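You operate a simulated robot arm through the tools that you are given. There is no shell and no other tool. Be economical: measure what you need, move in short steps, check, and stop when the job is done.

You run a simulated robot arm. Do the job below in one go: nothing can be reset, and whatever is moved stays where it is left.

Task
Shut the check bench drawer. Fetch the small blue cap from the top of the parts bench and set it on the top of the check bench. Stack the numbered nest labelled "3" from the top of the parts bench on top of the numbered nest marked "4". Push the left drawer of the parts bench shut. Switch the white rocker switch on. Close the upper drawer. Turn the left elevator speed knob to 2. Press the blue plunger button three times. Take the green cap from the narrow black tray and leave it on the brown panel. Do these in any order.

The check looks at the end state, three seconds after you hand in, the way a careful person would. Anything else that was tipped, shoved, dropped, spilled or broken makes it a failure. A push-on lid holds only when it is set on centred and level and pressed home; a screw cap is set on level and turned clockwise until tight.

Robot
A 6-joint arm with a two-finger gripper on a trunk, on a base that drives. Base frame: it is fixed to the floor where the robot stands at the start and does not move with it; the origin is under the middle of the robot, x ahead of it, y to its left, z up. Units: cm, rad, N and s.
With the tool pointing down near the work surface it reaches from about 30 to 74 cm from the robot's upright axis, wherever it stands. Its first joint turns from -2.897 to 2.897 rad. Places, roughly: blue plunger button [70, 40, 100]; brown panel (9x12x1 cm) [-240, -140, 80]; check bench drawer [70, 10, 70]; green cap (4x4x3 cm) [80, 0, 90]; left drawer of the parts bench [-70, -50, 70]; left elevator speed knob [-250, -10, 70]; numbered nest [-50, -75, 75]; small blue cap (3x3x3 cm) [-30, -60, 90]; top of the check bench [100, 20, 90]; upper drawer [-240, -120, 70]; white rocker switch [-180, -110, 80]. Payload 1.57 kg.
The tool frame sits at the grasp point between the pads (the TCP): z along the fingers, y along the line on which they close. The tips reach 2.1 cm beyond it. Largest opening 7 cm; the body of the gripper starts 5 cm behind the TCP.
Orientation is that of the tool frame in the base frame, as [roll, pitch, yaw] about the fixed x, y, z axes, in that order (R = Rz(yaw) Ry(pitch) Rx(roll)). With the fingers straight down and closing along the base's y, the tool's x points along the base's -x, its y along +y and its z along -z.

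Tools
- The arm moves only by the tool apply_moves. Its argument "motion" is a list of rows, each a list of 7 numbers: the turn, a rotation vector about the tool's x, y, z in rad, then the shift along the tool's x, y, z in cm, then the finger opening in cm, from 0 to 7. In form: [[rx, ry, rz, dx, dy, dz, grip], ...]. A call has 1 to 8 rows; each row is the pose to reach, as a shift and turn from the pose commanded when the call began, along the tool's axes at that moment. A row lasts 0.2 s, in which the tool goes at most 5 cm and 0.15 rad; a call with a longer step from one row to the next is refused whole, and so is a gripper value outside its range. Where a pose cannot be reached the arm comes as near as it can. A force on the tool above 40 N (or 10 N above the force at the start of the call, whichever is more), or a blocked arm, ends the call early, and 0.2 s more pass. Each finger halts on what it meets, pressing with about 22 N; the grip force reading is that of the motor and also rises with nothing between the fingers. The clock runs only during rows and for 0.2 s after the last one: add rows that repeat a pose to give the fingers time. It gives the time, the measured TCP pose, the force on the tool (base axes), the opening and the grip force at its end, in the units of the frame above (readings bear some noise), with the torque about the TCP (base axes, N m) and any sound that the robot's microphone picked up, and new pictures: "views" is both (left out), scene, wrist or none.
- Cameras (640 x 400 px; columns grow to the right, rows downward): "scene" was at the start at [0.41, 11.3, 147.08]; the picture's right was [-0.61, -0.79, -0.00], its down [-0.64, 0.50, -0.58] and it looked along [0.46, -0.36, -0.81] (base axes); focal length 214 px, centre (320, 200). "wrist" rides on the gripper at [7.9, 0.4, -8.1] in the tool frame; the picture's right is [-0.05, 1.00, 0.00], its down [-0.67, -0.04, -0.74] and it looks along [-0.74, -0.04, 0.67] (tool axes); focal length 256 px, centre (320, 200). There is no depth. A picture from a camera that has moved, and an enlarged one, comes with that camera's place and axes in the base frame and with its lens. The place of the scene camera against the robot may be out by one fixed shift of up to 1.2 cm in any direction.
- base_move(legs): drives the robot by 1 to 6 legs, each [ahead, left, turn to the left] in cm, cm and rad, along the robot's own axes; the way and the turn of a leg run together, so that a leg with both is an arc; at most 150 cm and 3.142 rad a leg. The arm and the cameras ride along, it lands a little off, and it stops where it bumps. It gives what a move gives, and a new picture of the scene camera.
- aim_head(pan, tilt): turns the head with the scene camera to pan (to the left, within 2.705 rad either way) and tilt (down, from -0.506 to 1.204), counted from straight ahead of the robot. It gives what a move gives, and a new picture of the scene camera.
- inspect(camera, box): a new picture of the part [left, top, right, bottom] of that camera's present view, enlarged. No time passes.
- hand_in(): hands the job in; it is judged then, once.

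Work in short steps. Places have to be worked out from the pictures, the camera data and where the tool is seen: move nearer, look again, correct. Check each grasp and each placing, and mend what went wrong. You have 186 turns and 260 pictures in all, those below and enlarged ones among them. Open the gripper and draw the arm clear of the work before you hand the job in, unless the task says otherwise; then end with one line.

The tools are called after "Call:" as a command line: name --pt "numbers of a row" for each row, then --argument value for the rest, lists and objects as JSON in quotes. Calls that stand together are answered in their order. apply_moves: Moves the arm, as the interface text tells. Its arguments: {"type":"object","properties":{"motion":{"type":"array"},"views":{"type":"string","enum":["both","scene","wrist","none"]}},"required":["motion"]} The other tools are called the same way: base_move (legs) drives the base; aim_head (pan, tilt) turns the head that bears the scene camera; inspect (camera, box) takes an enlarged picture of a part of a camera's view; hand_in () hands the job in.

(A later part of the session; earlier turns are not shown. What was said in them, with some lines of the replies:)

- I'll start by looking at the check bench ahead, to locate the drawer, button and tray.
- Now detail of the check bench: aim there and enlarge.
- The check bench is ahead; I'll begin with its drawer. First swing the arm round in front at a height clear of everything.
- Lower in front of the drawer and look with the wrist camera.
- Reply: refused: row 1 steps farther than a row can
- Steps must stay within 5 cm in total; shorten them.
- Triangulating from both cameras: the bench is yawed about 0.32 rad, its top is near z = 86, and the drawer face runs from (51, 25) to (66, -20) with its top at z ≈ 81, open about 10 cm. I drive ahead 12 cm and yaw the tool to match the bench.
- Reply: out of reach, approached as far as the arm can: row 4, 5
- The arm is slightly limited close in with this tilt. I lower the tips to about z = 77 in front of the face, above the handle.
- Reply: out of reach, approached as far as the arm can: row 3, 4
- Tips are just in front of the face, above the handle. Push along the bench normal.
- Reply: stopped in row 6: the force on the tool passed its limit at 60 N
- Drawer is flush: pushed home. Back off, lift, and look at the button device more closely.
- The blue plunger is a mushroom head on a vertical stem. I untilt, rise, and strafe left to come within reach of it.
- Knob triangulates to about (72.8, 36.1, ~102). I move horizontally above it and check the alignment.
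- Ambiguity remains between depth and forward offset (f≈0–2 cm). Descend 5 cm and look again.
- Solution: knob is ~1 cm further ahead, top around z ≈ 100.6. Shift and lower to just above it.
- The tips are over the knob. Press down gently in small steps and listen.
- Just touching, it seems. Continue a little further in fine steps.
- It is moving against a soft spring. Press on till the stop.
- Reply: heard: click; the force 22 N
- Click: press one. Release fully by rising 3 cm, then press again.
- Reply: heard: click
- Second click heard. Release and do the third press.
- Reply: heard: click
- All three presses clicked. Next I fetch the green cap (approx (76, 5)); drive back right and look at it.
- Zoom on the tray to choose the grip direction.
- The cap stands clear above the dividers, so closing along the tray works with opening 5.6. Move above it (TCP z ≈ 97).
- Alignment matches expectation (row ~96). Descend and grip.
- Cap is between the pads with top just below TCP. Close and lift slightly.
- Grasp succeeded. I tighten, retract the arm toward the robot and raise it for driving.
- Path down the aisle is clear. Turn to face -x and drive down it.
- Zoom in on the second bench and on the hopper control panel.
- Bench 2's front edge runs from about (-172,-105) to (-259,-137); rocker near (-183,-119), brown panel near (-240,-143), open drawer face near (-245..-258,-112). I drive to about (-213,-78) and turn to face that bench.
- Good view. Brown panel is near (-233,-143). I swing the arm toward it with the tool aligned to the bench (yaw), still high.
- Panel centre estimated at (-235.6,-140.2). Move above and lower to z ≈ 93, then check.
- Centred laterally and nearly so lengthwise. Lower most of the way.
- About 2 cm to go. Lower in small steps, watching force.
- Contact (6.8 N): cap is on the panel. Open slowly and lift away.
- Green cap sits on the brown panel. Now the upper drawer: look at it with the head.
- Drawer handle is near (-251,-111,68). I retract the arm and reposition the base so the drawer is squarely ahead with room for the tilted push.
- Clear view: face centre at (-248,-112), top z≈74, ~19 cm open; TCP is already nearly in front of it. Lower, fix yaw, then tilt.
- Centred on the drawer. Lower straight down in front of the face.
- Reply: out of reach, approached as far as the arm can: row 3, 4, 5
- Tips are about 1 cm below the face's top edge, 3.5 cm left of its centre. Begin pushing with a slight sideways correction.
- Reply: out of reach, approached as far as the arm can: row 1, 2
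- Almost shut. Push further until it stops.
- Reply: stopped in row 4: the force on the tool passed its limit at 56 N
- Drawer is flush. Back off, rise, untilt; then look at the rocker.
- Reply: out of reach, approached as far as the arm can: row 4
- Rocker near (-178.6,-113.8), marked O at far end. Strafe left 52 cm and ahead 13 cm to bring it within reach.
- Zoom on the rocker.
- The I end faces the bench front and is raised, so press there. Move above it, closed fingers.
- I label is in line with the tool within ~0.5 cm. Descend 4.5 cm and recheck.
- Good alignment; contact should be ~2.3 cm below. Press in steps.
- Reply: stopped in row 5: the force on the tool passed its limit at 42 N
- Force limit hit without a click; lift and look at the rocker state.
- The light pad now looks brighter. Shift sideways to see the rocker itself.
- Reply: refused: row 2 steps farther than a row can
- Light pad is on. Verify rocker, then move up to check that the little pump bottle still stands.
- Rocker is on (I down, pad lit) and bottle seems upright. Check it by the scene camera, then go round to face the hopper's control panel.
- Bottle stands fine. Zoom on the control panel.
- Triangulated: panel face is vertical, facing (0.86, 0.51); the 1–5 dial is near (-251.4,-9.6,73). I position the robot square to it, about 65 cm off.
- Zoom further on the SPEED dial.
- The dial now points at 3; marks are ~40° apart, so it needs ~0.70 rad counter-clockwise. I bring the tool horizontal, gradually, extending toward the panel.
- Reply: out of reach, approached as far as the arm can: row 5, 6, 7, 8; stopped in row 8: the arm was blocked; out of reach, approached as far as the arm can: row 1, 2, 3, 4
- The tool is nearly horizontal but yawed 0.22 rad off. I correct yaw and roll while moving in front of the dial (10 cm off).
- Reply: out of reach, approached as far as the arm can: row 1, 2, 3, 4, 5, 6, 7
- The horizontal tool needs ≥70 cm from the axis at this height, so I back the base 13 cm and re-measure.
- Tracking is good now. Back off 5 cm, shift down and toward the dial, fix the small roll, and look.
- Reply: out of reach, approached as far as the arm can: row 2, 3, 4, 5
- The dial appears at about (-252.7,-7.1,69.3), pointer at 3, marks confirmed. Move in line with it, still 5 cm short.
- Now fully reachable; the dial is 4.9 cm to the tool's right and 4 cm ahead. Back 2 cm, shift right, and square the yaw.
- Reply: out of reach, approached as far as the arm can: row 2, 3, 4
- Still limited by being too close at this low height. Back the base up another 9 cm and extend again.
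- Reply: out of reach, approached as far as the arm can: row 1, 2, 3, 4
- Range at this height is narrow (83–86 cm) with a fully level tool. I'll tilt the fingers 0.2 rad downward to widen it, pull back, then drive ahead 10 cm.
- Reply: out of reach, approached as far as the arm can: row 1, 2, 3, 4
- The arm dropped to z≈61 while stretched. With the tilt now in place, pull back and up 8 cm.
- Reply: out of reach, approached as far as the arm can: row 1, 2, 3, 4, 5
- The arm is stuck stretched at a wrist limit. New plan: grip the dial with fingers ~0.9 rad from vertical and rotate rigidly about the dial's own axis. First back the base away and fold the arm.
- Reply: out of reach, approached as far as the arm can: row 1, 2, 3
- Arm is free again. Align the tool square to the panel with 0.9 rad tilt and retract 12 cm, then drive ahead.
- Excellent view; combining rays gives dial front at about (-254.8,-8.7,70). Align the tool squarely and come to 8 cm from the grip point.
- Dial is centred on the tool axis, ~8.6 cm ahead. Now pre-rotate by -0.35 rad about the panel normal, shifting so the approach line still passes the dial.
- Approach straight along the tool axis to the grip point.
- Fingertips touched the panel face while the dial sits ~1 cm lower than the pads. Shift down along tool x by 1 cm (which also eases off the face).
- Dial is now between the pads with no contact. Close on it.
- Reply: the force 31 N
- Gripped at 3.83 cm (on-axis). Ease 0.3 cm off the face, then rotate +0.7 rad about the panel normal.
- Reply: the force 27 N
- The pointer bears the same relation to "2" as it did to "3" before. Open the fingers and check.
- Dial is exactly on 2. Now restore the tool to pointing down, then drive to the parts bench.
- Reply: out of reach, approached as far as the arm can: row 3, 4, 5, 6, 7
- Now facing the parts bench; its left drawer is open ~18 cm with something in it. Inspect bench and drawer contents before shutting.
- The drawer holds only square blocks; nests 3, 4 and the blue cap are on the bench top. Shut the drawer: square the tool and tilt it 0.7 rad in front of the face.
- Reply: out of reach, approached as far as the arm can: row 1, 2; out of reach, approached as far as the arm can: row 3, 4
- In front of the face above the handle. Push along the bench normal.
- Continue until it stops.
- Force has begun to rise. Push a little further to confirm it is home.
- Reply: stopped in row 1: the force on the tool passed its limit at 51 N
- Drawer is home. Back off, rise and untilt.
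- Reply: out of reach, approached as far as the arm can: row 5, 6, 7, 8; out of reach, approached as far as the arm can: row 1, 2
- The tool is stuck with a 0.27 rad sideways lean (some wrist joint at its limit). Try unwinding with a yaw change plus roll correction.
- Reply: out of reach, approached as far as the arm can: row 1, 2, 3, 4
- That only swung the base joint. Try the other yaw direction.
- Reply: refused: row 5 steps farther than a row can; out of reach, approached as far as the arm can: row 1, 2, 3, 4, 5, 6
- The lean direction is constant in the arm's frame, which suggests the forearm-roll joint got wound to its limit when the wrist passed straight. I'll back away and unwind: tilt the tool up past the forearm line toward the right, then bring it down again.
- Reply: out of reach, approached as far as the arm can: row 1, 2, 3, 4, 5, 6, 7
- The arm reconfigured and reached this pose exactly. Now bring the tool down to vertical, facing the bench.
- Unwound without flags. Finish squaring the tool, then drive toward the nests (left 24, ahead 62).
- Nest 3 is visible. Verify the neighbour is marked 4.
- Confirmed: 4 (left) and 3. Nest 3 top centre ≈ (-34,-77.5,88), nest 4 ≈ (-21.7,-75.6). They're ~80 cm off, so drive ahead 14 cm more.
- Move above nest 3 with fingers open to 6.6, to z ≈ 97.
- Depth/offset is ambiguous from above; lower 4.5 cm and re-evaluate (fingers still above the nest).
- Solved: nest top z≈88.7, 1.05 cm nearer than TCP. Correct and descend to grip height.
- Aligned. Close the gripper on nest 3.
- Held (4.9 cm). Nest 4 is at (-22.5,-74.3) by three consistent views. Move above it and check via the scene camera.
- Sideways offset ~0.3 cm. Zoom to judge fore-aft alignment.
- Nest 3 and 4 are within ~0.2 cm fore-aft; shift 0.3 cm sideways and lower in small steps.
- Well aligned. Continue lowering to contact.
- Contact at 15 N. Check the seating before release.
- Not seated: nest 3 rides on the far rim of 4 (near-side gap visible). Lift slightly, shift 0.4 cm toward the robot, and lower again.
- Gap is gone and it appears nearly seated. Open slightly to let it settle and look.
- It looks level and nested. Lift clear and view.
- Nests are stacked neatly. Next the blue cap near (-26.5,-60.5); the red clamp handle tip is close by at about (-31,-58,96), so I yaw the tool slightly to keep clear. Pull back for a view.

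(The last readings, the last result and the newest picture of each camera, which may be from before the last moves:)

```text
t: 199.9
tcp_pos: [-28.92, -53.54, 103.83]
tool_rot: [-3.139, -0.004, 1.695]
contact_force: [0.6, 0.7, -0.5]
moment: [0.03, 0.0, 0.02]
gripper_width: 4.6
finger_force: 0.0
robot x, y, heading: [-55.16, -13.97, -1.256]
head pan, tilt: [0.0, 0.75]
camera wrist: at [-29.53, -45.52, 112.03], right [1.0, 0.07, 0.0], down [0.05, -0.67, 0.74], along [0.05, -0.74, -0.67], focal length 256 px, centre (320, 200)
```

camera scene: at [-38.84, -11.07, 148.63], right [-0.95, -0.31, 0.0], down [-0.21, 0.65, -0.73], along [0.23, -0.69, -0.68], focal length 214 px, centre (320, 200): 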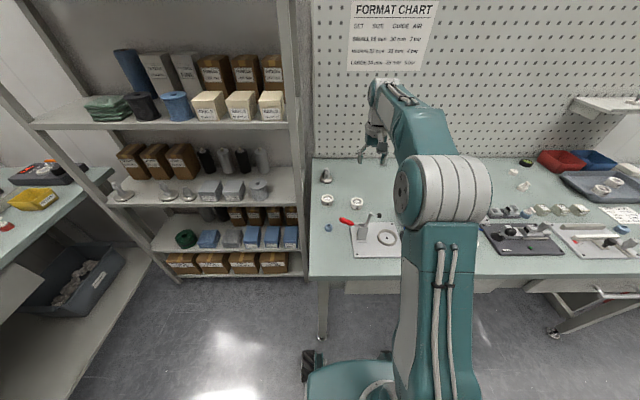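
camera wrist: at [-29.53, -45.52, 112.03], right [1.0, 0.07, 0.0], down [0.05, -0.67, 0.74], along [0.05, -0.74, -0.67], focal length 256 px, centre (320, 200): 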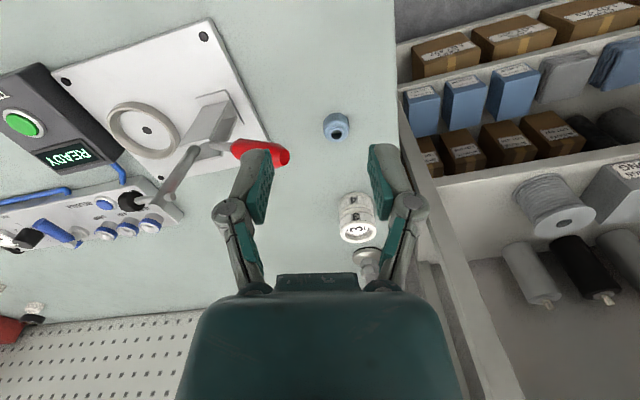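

Cap ≈ (-26.7,-60.3). Return to the earlier yaw (best clearance) and move above the cap.

Call:
apply_moves --pt "0 0 -0.1 -3.5 0.7 0 4.6" --pt "0 0 -0.19 -7.0 1.34 0 4.6" --pt "0 0 -0.19 -7.0 1.34 0 4.6" --views "wrist"

Call:
inspect --camera "scene" --box '[300, 160, 380, 240]'

```text
t: 200.7
tcp_pos: [-26.62, -60.17, 103.62]
tool_rot: [-3.139, -0.003, 1.886]
contact_force: [0.3, 0.1, -0.8]
moment: [0.01, 0.02, -0.01]
gripper_width: 4.61
finger_force: 0.0
robot x, y, heading: [-55.16, -13.8, -1.257]
head pan, tilt: [0.0, 0.75]
camera wrist: at [-28.63, -52.48, 112.03], right [0.97, 0.26, 0.0], down [0.17, -0.65, 0.74], along [0.19, -0.72, -0.67], focal length 256 px, centre (320, 200)
```

wrist: 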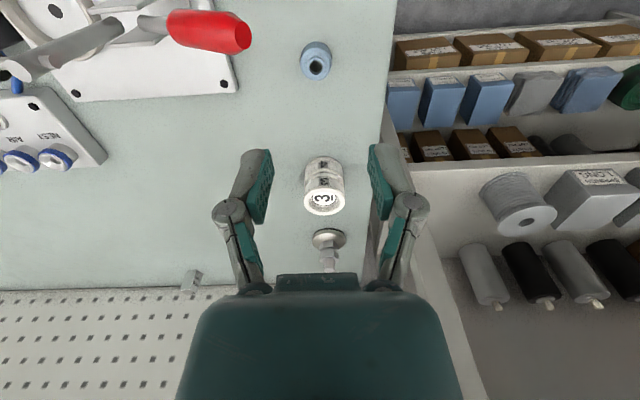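

```text
5.00 times, centred on (340, 200) of scene
camera zoom: at [-38.79, -11.03, 148.63], right [-0.95, -0.31, 0.0], down [-0.21, 0.65, -0.73], along [0.23, -0.69, -0.68], focal length 1072 px, centre (220, 200)
```

zoom: 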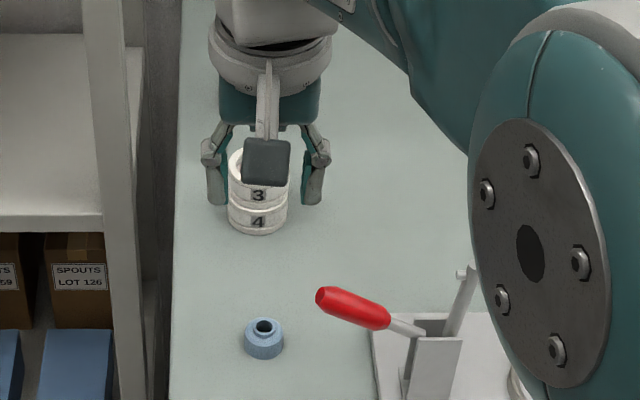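

Descend 5 cm and recheck alignment.

Call:
apply_moves --pt "0 0 0 0 0 3 4.6" --pt "0 0 0 0 0 5.5 4.6" --pt "0 0 0 0 0 5.5 4.6" --views "wrist"

```text
t: 201.5
tcp_pos: [-26.8, -59.98, 98.37]
tool_rot: [-3.14, -0.001, 1.882]
contact_force: [-0.4, -0.3, 0.2]
moment: [0.0, 0.02, 0.01]
gripper_width: 4.61
finger_force: 0.0
robot x, y, heading: [-55.14, -14.1, -1.253]
head pan, tilt: [0.0, 0.75]
camera wrist: at [-28.77, -52.41, 106.54], right [0.97, 0.26, 0.0], down [0.17, -0.65, 0.74], along [0.19, -0.72, -0.67], focal length 256 px, centre (320, 200)
```

wrist: 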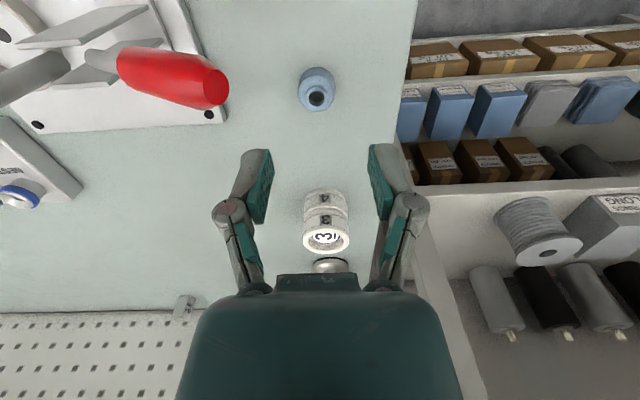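

Aligned (f≈0, top ≈ z 90). Descend 7 cm carefully beside the clamp handle.

Call:
apply_moves --pt "0 0 0 0 -0.15 2.5 4.6" --pt "0 0 0 0 -0.15 5 4.6" --pt "0 0 0 0 -0.15 7 4.6" --pt "0 0 0 0 -0.15 7 4.6" --views "wrist"

```text
t: 202.5
tcp_pos: [-26.85, -60.0, 91.28]
tool_rot: [-3.14, -0.002, 1.885]
contact_force: [0.2, -0.5, 0.4]
moment: [0.01, 0.01, 0.01]
gripper_width: 4.59
finger_force: 0.0
robot x, y, heading: [-54.95, -13.87, -1.254]
head pan, tilt: [0.0, 0.75]
camera wrist: at [-28.89, -52.32, 99.53], right [0.97, 0.26, 0.0], down [0.17, -0.65, 0.74], along [0.19, -0.72, -0.67], focal length 256 px, centre (320, 200)
```

wrist: 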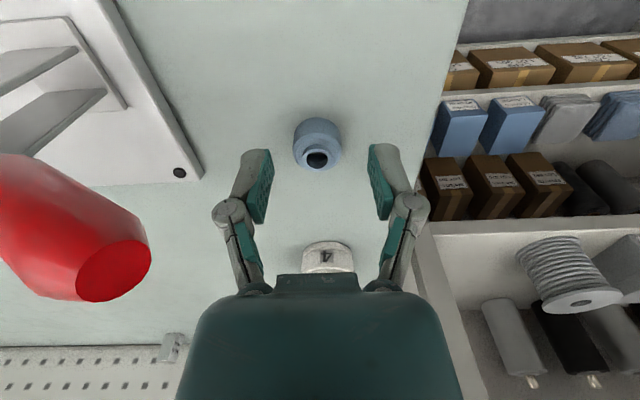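

Lower 1.9 cm more and close.

Call:
apply_moves --pt "0 0 0 0.1 -0.15 1.0 4.6" --pt "0 0 0 0.1 -0.15 1.9 4.6" --pt "0 0 0 0.1 -0.15 1.9 3.5" --pt "0 0 0 0.1 -0.15 1.9 1.8" --pt "0 0 0 0.1 -0.15 1.9 1.8" --pt "0 0 0 0.1 -0.15 1.9 1.8" --views "wrist"

```text
t: 203.9
tcp_pos: [-27.12, -59.93, 89.32]
tool_rot: [-3.14, -0.002, 1.882]
contact_force: [0.3, 0.6, -0.4]
moment: [0.01, -0.01, 0.01]
gripper_width: 1.78
finger_force: 0.1
robot x, y, heading: [-54.29, -14.17, -1.255]
head pan, tilt: [0.0, 0.75]
camera wrist: at [-29.17, -52.34, 97.57], right [0.97, 0.26, 0.0], down [0.17, -0.65, 0.74], along [0.19, -0.72, -0.67], focal length 256 px, centre (320, 200)
```

wrist: 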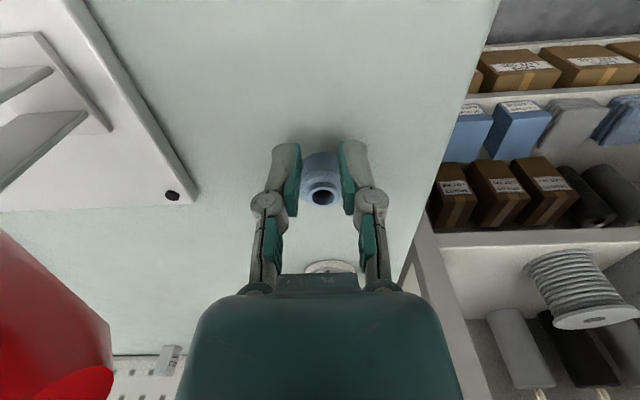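

Fingers closed to 1.78 with no grip force — inspect what they are holding.

Call:
inspect --camera "wrist" --box '[240, 120, 400, 230]'

Call:
inspect --camera "scene" --box '[300, 190, 364, 240]'

```text
3.64 times, centred on (320, 175) of wrist
camera zoom: at [-29.17, -52.34, 97.57], right [0.97, 0.26, 0.0], down [0.17, -0.65, 0.74], along [0.19, -0.72, -0.67], focal length 931 px, centre (320, 291)
```

zoom: 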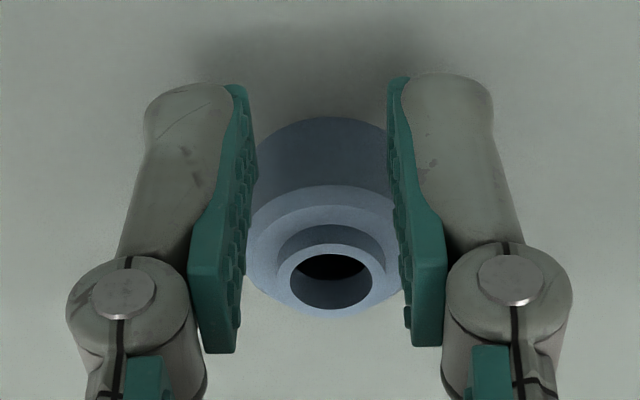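

```text
8.00 times, centred on (332, 215) of scene
camera zoom: at [-38.79, -11.04, 148.63], right [-0.95, -0.31, 0.0], down [-0.21, 0.65, -0.73], along [0.23, -0.69, -0.68], focal length 1716 px, centre (224, 80)
```

zoom: 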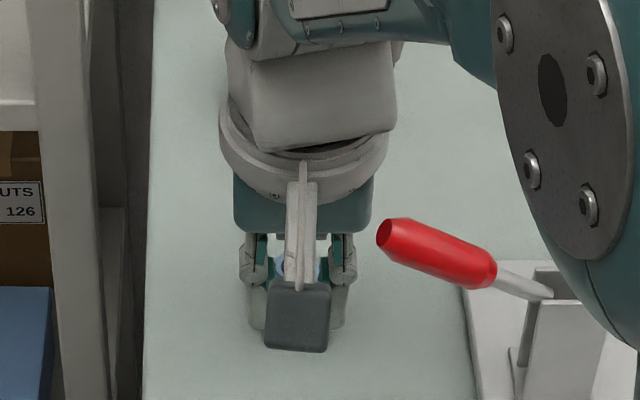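

The cap's axis lies slightly ahead of the pads. Open, move 0.7 cm forward and re-grip.

Call:
apply_moves --pt "0 0 0 0 0 0 3.5" --pt "0 0 0 0 0 0 4.6" --pt "0 0 0 -0.7 0.1 0.1 4.6" --pt "0 0 0 -0.7 0.1 0.1 3.2" --pt "0 0 0 -0.7 0.1 0.1 1.4" --pt "0 0 0 -0.7 0.1 0.1 1.4" --pt "0 0 0 -0.7 0.1 0.1 1.4" --views "none"

Call:
inspect --camera "wrist" --box '[240, 120, 400, 230]'

```text
t: 205.5
tcp_pos: [-26.75, -60.63, 89.16]
tool_rot: [-3.141, -0.003, 1.883]
contact_force: [-0.3, 0.2, 0.1]
moment: [0.02, 0.02, 0.02]
gripper_width: 1.37
finger_force: 0.0
robot x, y, heading: [-55.02, -13.91, -1.25]
head pan, tilt: [0.0, 0.75]
```

```text
3.64 times, centred on (320, 175) of wrist
camera zoom: at [-28.8, -53.03, 97.43], right [0.97, 0.26, 0.0], down [0.17, -0.65, 0.74], along [0.19, -0.72, -0.67], focal length 931 px, centre (320, 291)
```

zoom: 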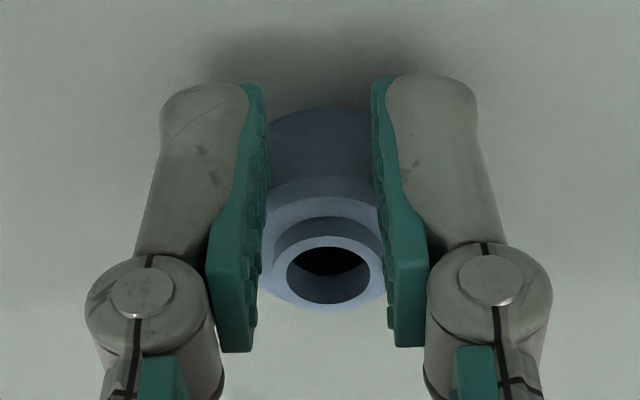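

Fingers closed freely, so they are not around the body. Open, rise 4 cm and re-measure.

Call:
apply_moves --pt "0 0 0 0 0 0 3" --pt "0 0 0 0 0 0 5" --pt "0 0 0 0 0 -4 5" --pt "0 0 0 0 0 -4 5" --views "wrist"

Call:
inspect --camera "scene" --box '[300, 190, 364, 240]'

```text
t: 206.5
tcp_pos: [-26.84, -60.83, 93.43]
tool_rot: [-3.14, -0.001, 1.883]
contact_force: [-0.6, 0.2, 0.1]
moment: [-0.02, 0.02, -0.02]
gripper_width: 4.98
finger_force: 0.1
robot x, y, heading: [-54.81, -13.57, -1.253]
head pan, tilt: [0.0, 0.75]
camera wrist: at [-28.92, -53.17, 101.65], right [0.97, 0.26, 0.0], down [0.17, -0.65, 0.74], along [0.19, -0.72, -0.67], focal length 256 px, centre (320, 200)
```

wrist: 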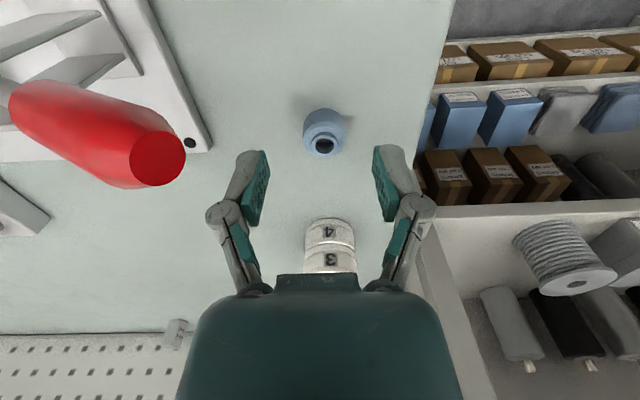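

```text
8.00 times, centred on (332, 215) of scene
camera zoom: at [-38.8, -11.03, 148.63], right [-0.95, -0.31, 0.0], down [-0.21, 0.65, -0.73], along [0.23, -0.69, -0.68], focal length 1716 px, centre (224, 80)
```

zoom: 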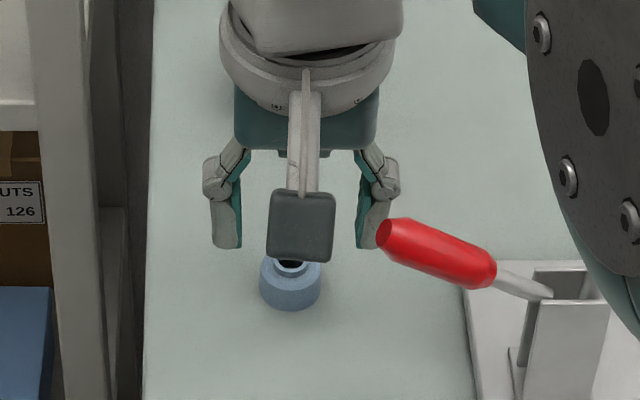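

The cap got nudged ~1 cm forward; re-solving gives nub top z≈88.0, so it is lower and 1.8 cm ahead of TCP. Move over it and check (expect row ~119).

Call:
apply_moves --pt "0 0 0 -1.8 0.25 0 5" --pt "0 0 0 -1.8 0.25 0 5" --views "none"

Call:
inspect --camera "wrist" --box '[240, 70, 400, 180]'

```text
t: 207.1
tcp_pos: [-25.94, -62.38, 93.21]
tool_rot: [-3.139, -0.003, 1.882]
contact_force: [0.0, -0.4, -0.2]
moment: [-0.02, 0.02, -0.04]
gripper_width: 4.99
finger_force: 0.1
robot x, y, heading: [-55.03, -13.72, -1.252]
head pan, tilt: [0.0, 0.75]
```

```text
3.64 times, centred on (320, 125) of wrist
camera zoom: at [-27.99, -54.82, 101.54], right [0.97, 0.26, 0.0], down [0.17, -0.65, 0.74], along [0.19, -0.72, -0.67], focal length 931 px, centre (320, 473)
```

zoom: 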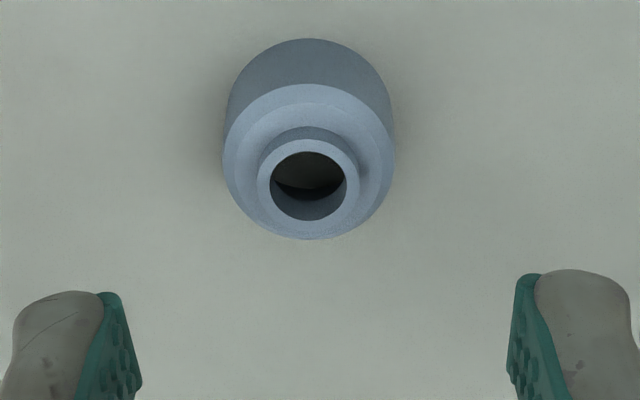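

Matches expectation. Shift 0.27 cm sideways and descend to TCP z ≈ 88.2.

Call:
apply_moves --pt "0 0 0 -0.1 0.27 2 5" --pt "0 0 0 -0.1 0.27 4 5" --pt "0 0 0 -0.1 0.27 5 5" --pt "0 0 0 -0.1 0.27 5 5" --views "none"

Call:
inspect --camera "wrist" --box '[240, 120, 400, 230]'

```text
t: 208.1
tcp_pos: [-25.67, -62.32, 88.34]
tool_rot: [-3.139, -0.003, 1.885]
contact_force: [-0.5, -0.2, 0.4]
moment: [0.03, -0.01, 0.01]
gripper_width: 4.97
finger_force: 0.1
robot x, y, heading: [-55.11, -13.98, -1.257]
head pan, tilt: [0.0, 0.75]
```

```text
3.64 times, centred on (320, 175) of wrist
camera zoom: at [-27.74, -54.78, 96.56], right [0.97, 0.26, 0.0], down [0.17, -0.65, 0.74], along [0.19, -0.72, -0.67], focal length 931 px, centre (320, 291)
```

zoom: 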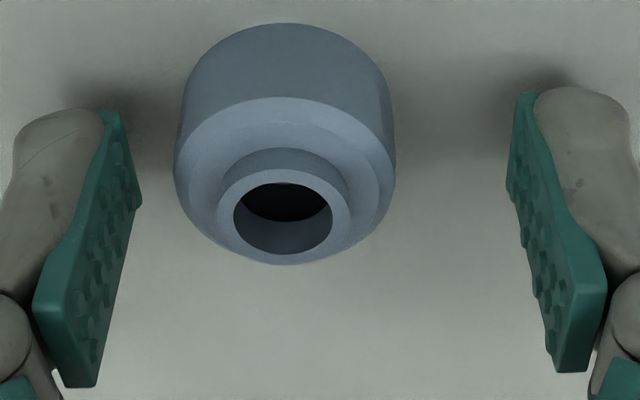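

Cap is 0.43 cm left of centre; correct, lower 0.3 and grip.

Call:
apply_moves --pt "0 0 0 0 -0.43 0 5" --pt "0 0 0 0 -0.43 0.3 5" --pt "0 0 0 0 -0.43 0.3 3.5" --pt "0 0 0 0 -0.43 0.3 1.8" --pt "0 0 0 0 -0.43 0.3 1.8" --pt "0 0 0 0 -0.43 0.3 1.8" --views "wrist"

```text
t: 209.5
tcp_pos: [-26.02, -62.54, 87.98]
tool_rot: [-3.139, 0.0, 1.884]
contact_force: [4.3, 2.8, 13.9]
moment: [0.06, -0.2, 0.02]
gripper_width: 2.69
finger_force: 10.1
robot x, y, heading: [-54.88, -14.2, -1.253]
head pan, tilt: [0.0, 0.75]
camera wrist: at [-28.09, -54.87, 96.26], right [0.97, 0.26, 0.0], down [0.17, -0.64, 0.75], along [0.19, -0.72, -0.67], focal length 256 px, centre (320, 200)
```

wrist: 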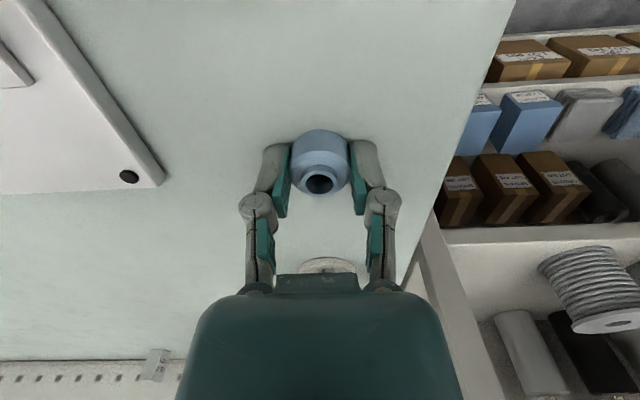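

Gripped at 2.69 cm. Lift straight up.

Call:
apply_moves --pt "0 0 0 0 0 -2 1.8" --pt "0 0 0 0 0 -6 1.8" --pt "0 0 0 0 0 -10 1.8" --pt "0 0 0 0 0 -14 1.8" --pt "0 0 0 0 0 -18 1.8" --pt "0 0 0 0 0 -22 1.8" --pt "0 0 0 3 0 -26 1.8" --pt "0 0 0 7 0 -29 1.8" --views "wrist"

```text
t: 211.3
tcp_pos: [-28.01, -56.08, 117.19]
tool_rot: [-3.14, -0.002, 1.883]
contact_force: [-0.7, -0.9, -0.6]
moment: [0.02, 0.03, -0.01]
gripper_width: 2.65
finger_force: 10.2
robot x, y, heading: [-55.02, -13.85, -1.256]
head pan, tilt: [0.0, 0.75]
camera wrist: at [-30.12, -48.43, 125.36], right [0.97, 0.26, 0.0], down [0.17, -0.65, 0.74], along [0.19, -0.72, -0.67], focal length 256 px, centre (320, 200)
```

wrist: 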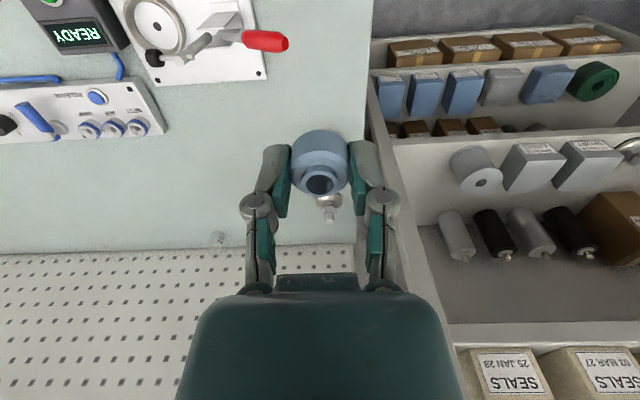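

Cap held firmly. Drive back, turn to face the check bench and go to about (14, 30); I'll set the cap at the open spot near (82.5, 25.7).

Call:
base_move --legs '[[-50, 0, 0], [0, 0, 1.256], [84, 0, 0]]'

Call:
inspect --camera "wrist" --box '[0, 0, 640, 400]'

```text
t: 221.5
tcp_pos: [64.04, 46.43, 117.09]
tool_rot: [-3.139, -0.001, -3.135]
contact_force: [0.7, -0.8, -0.4]
moment: [0.0, 0.0, -0.05]
gripper_width: 2.65
finger_force: 9.9
robot x, y, heading: [15.51, 33.39, 0.013]
head pan, tilt: [0.0, 0.75]
camera scene: at [18.62, 49.47, 148.63], right [0.01, -1.0, 0.0], down [-0.68, -0.01, -0.73], along [0.73, 0.01, -0.68], focal length 214 px, centre (320, 200)
```

scene: 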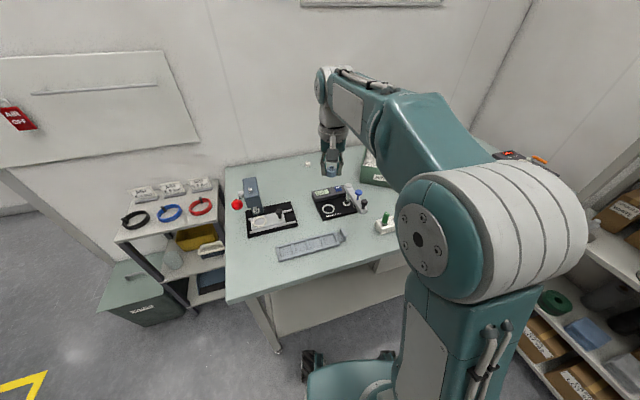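

```text
1.00 times, centred on (320, 200) of wrist (not enlarged: the box is as wide or as high as the picture)
camera zoom: at [56.06, 46.8, 125.35], right [0.05, 1.0, 0.0], down [0.67, -0.03, 0.74], along [0.74, -0.04, -0.67], focal length 256 px, centre (320, 200)
```

zoom: 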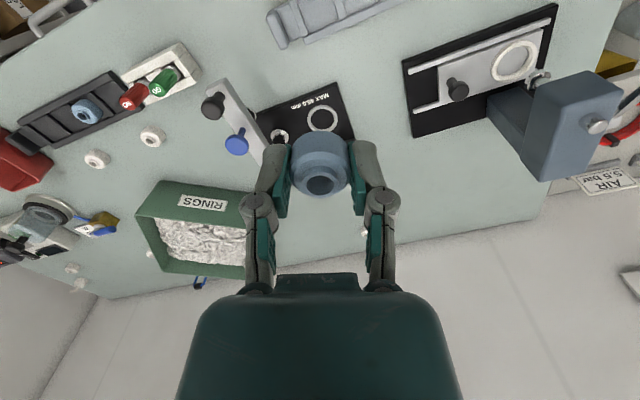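

Open spot chosen at (80, 26), ~9 cm from the white cap, holder and device. Move above it at height.

Call:
apply_moves --pt "0 0 0 -2.7 -3.4 0 1.8" --pt "0 0 0 -5.4 -6.8 0 1.8" --pt "0 0 0 -8.1 -10.2 0 1.8" --pt "0 0 0 -10.8 -13.6 0 1.8" --pt "0 0 0 -13.5 -17 0 1.8" --pt "0 0 0 -16 -20.4 0 1.8" --pt "0 0 0 -16 -20.4 4 1.8" --pt "0 0 0 -16 -20.4 8 1.8" --views "both"

```text
t: 223.3
tcp_pos: [80.19, 25.9, 109.03]
tool_rot: [-3.141, -0.003, -3.136]
contact_force: [0.7, -0.8, 0.2]
moment: [0.02, 0.03, -0.04]
gripper_width: 2.63
finger_force: 10.3
robot x, y, heading: [15.61, 33.05, 0.009]
head pan, tilt: [0.0, 0.75]
camera scene: at [18.7, 49.43, 148.63], right [0.01, -1.0, 0.0], down [-0.68, -0.01, -0.73], along [0.73, 0.01, -0.68], focal length 214 px, centre (320, 200)
camera wrist: at [72.29, 26.34, 117.24], right [0.05, 1.0, 0.0], down [0.67, -0.03, 0.74], along [0.74, -0.04, -0.67], focal length 256 px, centre (320, 200)
```

scene: 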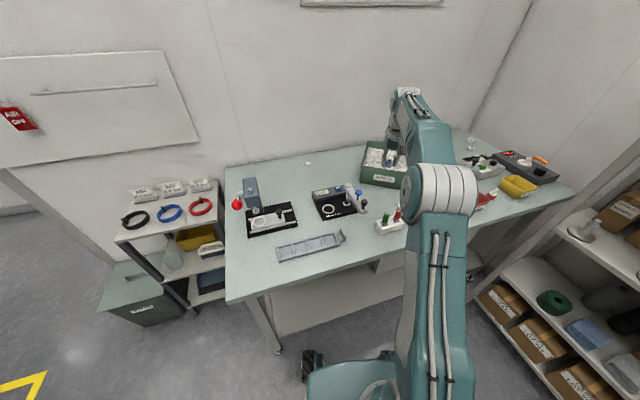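
wrist: 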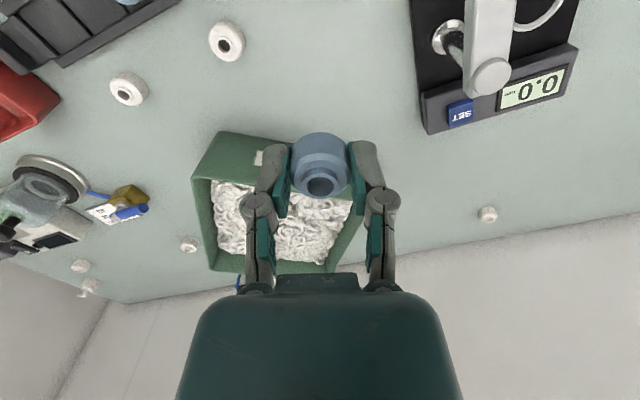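

Spot below is clear. Descend to z ≈ 91, then slowly to contact.

Call:
apply_moves --pt "0 0 0 0 0 4.5 1.8" --pt "0 0 0 0 0 9 1.8" --pt "0 0 0 0 0 13.5 1.8" --pt "0 0 0 0 0 17.5 1.8" --pt "0 0 0 0 0 17.5 1.8" --views "wrist"

Call:
apply_moves --pt "0 0 0 0 0 0.6 1.8" --pt "0 0 0 0 0 1.1 1.8" --pt "0 0 0 0 0 1.6 1.8" --pt "0 0 0 0 0 2.0 1.8" --views "none"

```text
t: 224.5
tcp_pos: [80.43, 26.11, 92.05]
tool_rot: [-3.141, -0.001, -3.133]
contact_force: [0.2, 0.0, 0.4]
moment: [0.02, 0.01, -0.02]
gripper_width: 2.67
finger_force: 10.4
robot x, y, heading: [15.62, 33.59, 0.006]
head pan, tilt: [0.0, 0.75]
camera wrist: at [72.36, 26.5, 100.24], right [0.05, 1.0, 0.0], down [0.67, -0.03, 0.74], along [0.74, -0.04, -0.67], focal length 256 px, centre (320, 200)
```

wrist: 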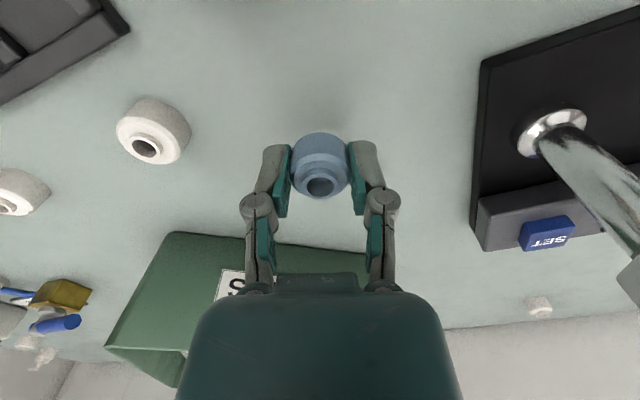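

```text
t: 225.5
tcp_pos: [80.03, 26.05, 89.78]
tool_rot: [-3.138, -0.002, -3.135]
contact_force: [-0.5, 0.7, -0.2]
moment: [0.01, 0.02, -0.02]
gripper_width: 2.65
finger_force: 10.2
robot x, y, heading: [15.4, 33.14, 0.009]
head pan, tilt: [0.0, 0.75]
```

Not yet touching; continue in finer steps.

Call:
apply_moves --pt "0 0 0 0 0 0.4 1.8" --pt "0 0 0 0 0 0.7 1.8" --pt "0 0 0 0 0 1.0 1.8" --pt "0 0 0 0 0 1.25 1.8" --views "none"

```text
t: 226.5
tcp_pos: [80.13, 26.08, 88.44]
tool_rot: [-3.14, -0.002, -3.135]
contact_force: [0.8, -0.5, 0.1]
moment: [-0.04, -0.01, 0.0]
gripper_width: 2.66
finger_force: 9.7
robot x, y, heading: [15.41, 33.4, 0.007]
head pan, tilt: [0.0, 0.75]
```

Call:
apply_moves --pt "0 0 0 0 0 0.25 1.8" --pt "0 0 0 0 0 0.45 1.8" --pt "0 0 0 0 0 0.65 1.8" --pt "0 0 0 0 0 0.8 1.8" --views "wrist"

```text
t: 227.5
tcp_pos: [80.09, 26.09, 88.03]
tool_rot: [-3.14, 0.006, -3.134]
contact_force: [-9.3, 1.9, 34.3]
moment: [0.42, 0.32, 0.11]
gripper_width: 2.66
finger_force: 10.1
robot x, y, heading: [15.69, 33.24, 0.01]
head pan, tilt: [0.0, 0.75]
camera wrist: at [72.12, 26.45, 96.22], right [0.05, 1.0, 0.0], down [0.66, -0.03, 0.75], along [0.75, -0.04, -0.66], focal length 256 px, centre (320, 200)
```

wrist: 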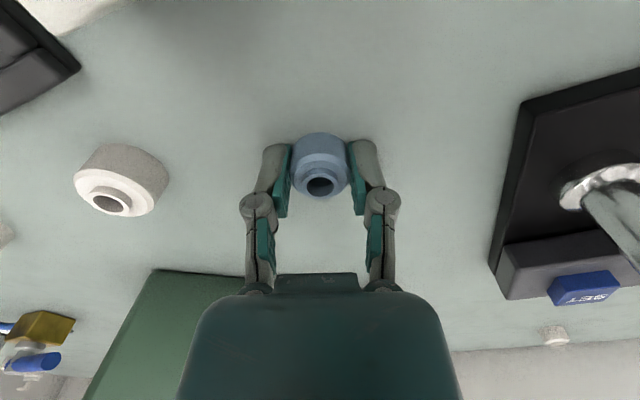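

Firm contact (34 N). Ease up 0.4 cm, open, and lift away.

Call:
apply_moves --pt "0 0 0 0 0 -0.35 1.8" --pt "0 0 0 0 0 -0.35 3.2" --pt "0 0 0 0 0 -0.35 4.6" --pt "0 0 0 0 0 -0.4 4.6" --pt "0 0 0 0 0 -4 4.6" --pt "0 0 0 0 0 -9 4.6" --pt "0 0 0 0 0 -13.5 4.6" --pt "0 0 0 4 0 -16 4.6" --views "wrist"

```text
t: 229.3
tcp_pos: [75.98, 25.85, 103.55]
tool_rot: [-3.138, -0.002, -3.134]
contact_force: [0.5, 0.3, 0.0]
moment: [-0.01, 0.0, 0.02]
gripper_width: 4.57
finger_force: 0.0
robot x, y, heading: [16.07, 33.07, 0.012]
head pan, tilt: [0.0, 0.75]
camera wrist: at [68.06, 26.22, 111.71], right [0.05, 1.0, 0.0], down [0.67, -0.03, 0.74], along [0.74, -0.03, -0.67], focal length 256 px, centre (320, 200)
```

wrist: 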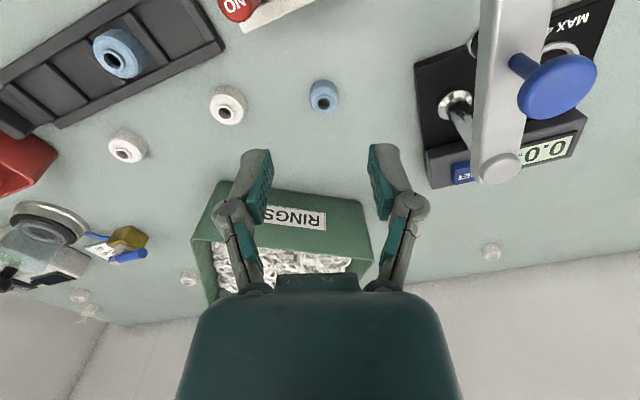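

Cap stands upright on the check bench. Withdraw the arm and base, then check both drawers once more.

Call:
apply_moves --pt "0 0 0 4 0 -3 4.6" --pt "0 0 0 8 0 -6 4.6" --pt "0 0 0 12 0 -9 5" --pt "0 0 0 16 0 -12 6" --views "none"

Call:
base_move --legs '[[-45, 0, 0]]'

Call:
aim_head --pan -1.6 --tilt 0.75

```text
t: 230.3
tcp_pos: [60.14, 26.19, 115.46]
tool_rot: [-3.14, 0.0, -3.134]
contact_force: [0.8, 0.0, -0.7]
moment: [-0.01, 0.03, -0.02]
gripper_width: 5.98
finger_force: 0.0
robot x, y, heading: [15.7, 33.57, 0.01]
head pan, tilt: [0.0, 0.75]
```

```text
t: 233.0
tcp_pos: [16.01, 26.09, 115.59]
tool_rot: [-3.14, -0.002, -3.119]
contact_force: [0.2, -0.5, -0.3]
moment: [0.0, -0.03, 0.0]
gripper_width: 5.99
finger_force: 0.1
robot x, y, heading: [-28.65, 32.12, 0.028]
head pan, tilt: [0.0, 0.75]
camera scene: at [-25.88, 48.65, 148.64], right [0.03, -1.0, 0.0], down [-0.68, -0.02, -0.73], along [0.73, 0.02, -0.68], focal length 214 px, centre (320, 200)
```

scene: 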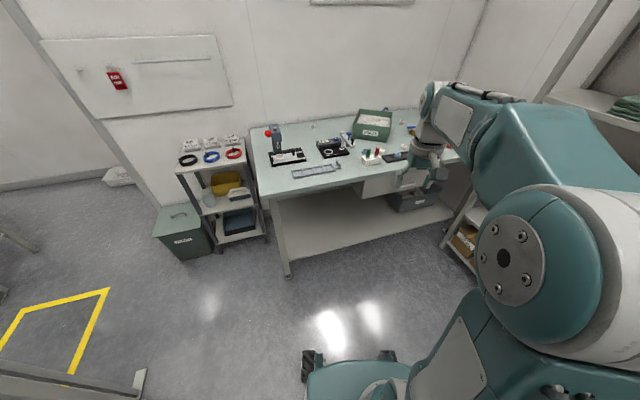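

```text
t: 234.7
tcp_pos: [16.03, 26.08, 115.51]
tool_rot: [-3.14, -0.001, -3.119]
contact_force: [-0.3, -0.3, -0.2]
moment: [0.0, 0.01, -0.01]
gripper_width: 6.02
finger_force: 0.0
robot x, y, heading: [-28.46, 32.67, 0.029]
head pan, tilt: [-1.6, 0.75]
camera scene: at [-34.2, 40.15, 148.65], right [-1.0, 0.0, 0.0], down [0.0, 0.68, -0.73], along [0.0, -0.73, -0.68], focal length 214 px, centre (320, 200)
```

scene: 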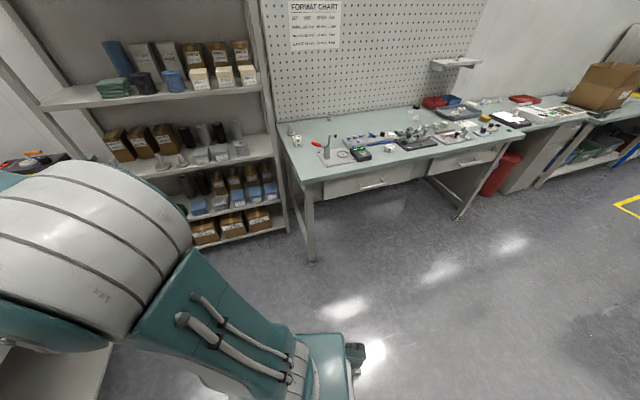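

Both drawers are shut, all items are in place, and the arm is clear with the gripper open. Handing in.

Call:
hand_in

```text
The job is handed in.
```

I did all nine jobs and handed in with the gripper open and the arm clear; I confirmed each by picture, and the three button presses by their clicks. While being gripped, the blue cap slid about 1 cm on the parts bench before it was moved.
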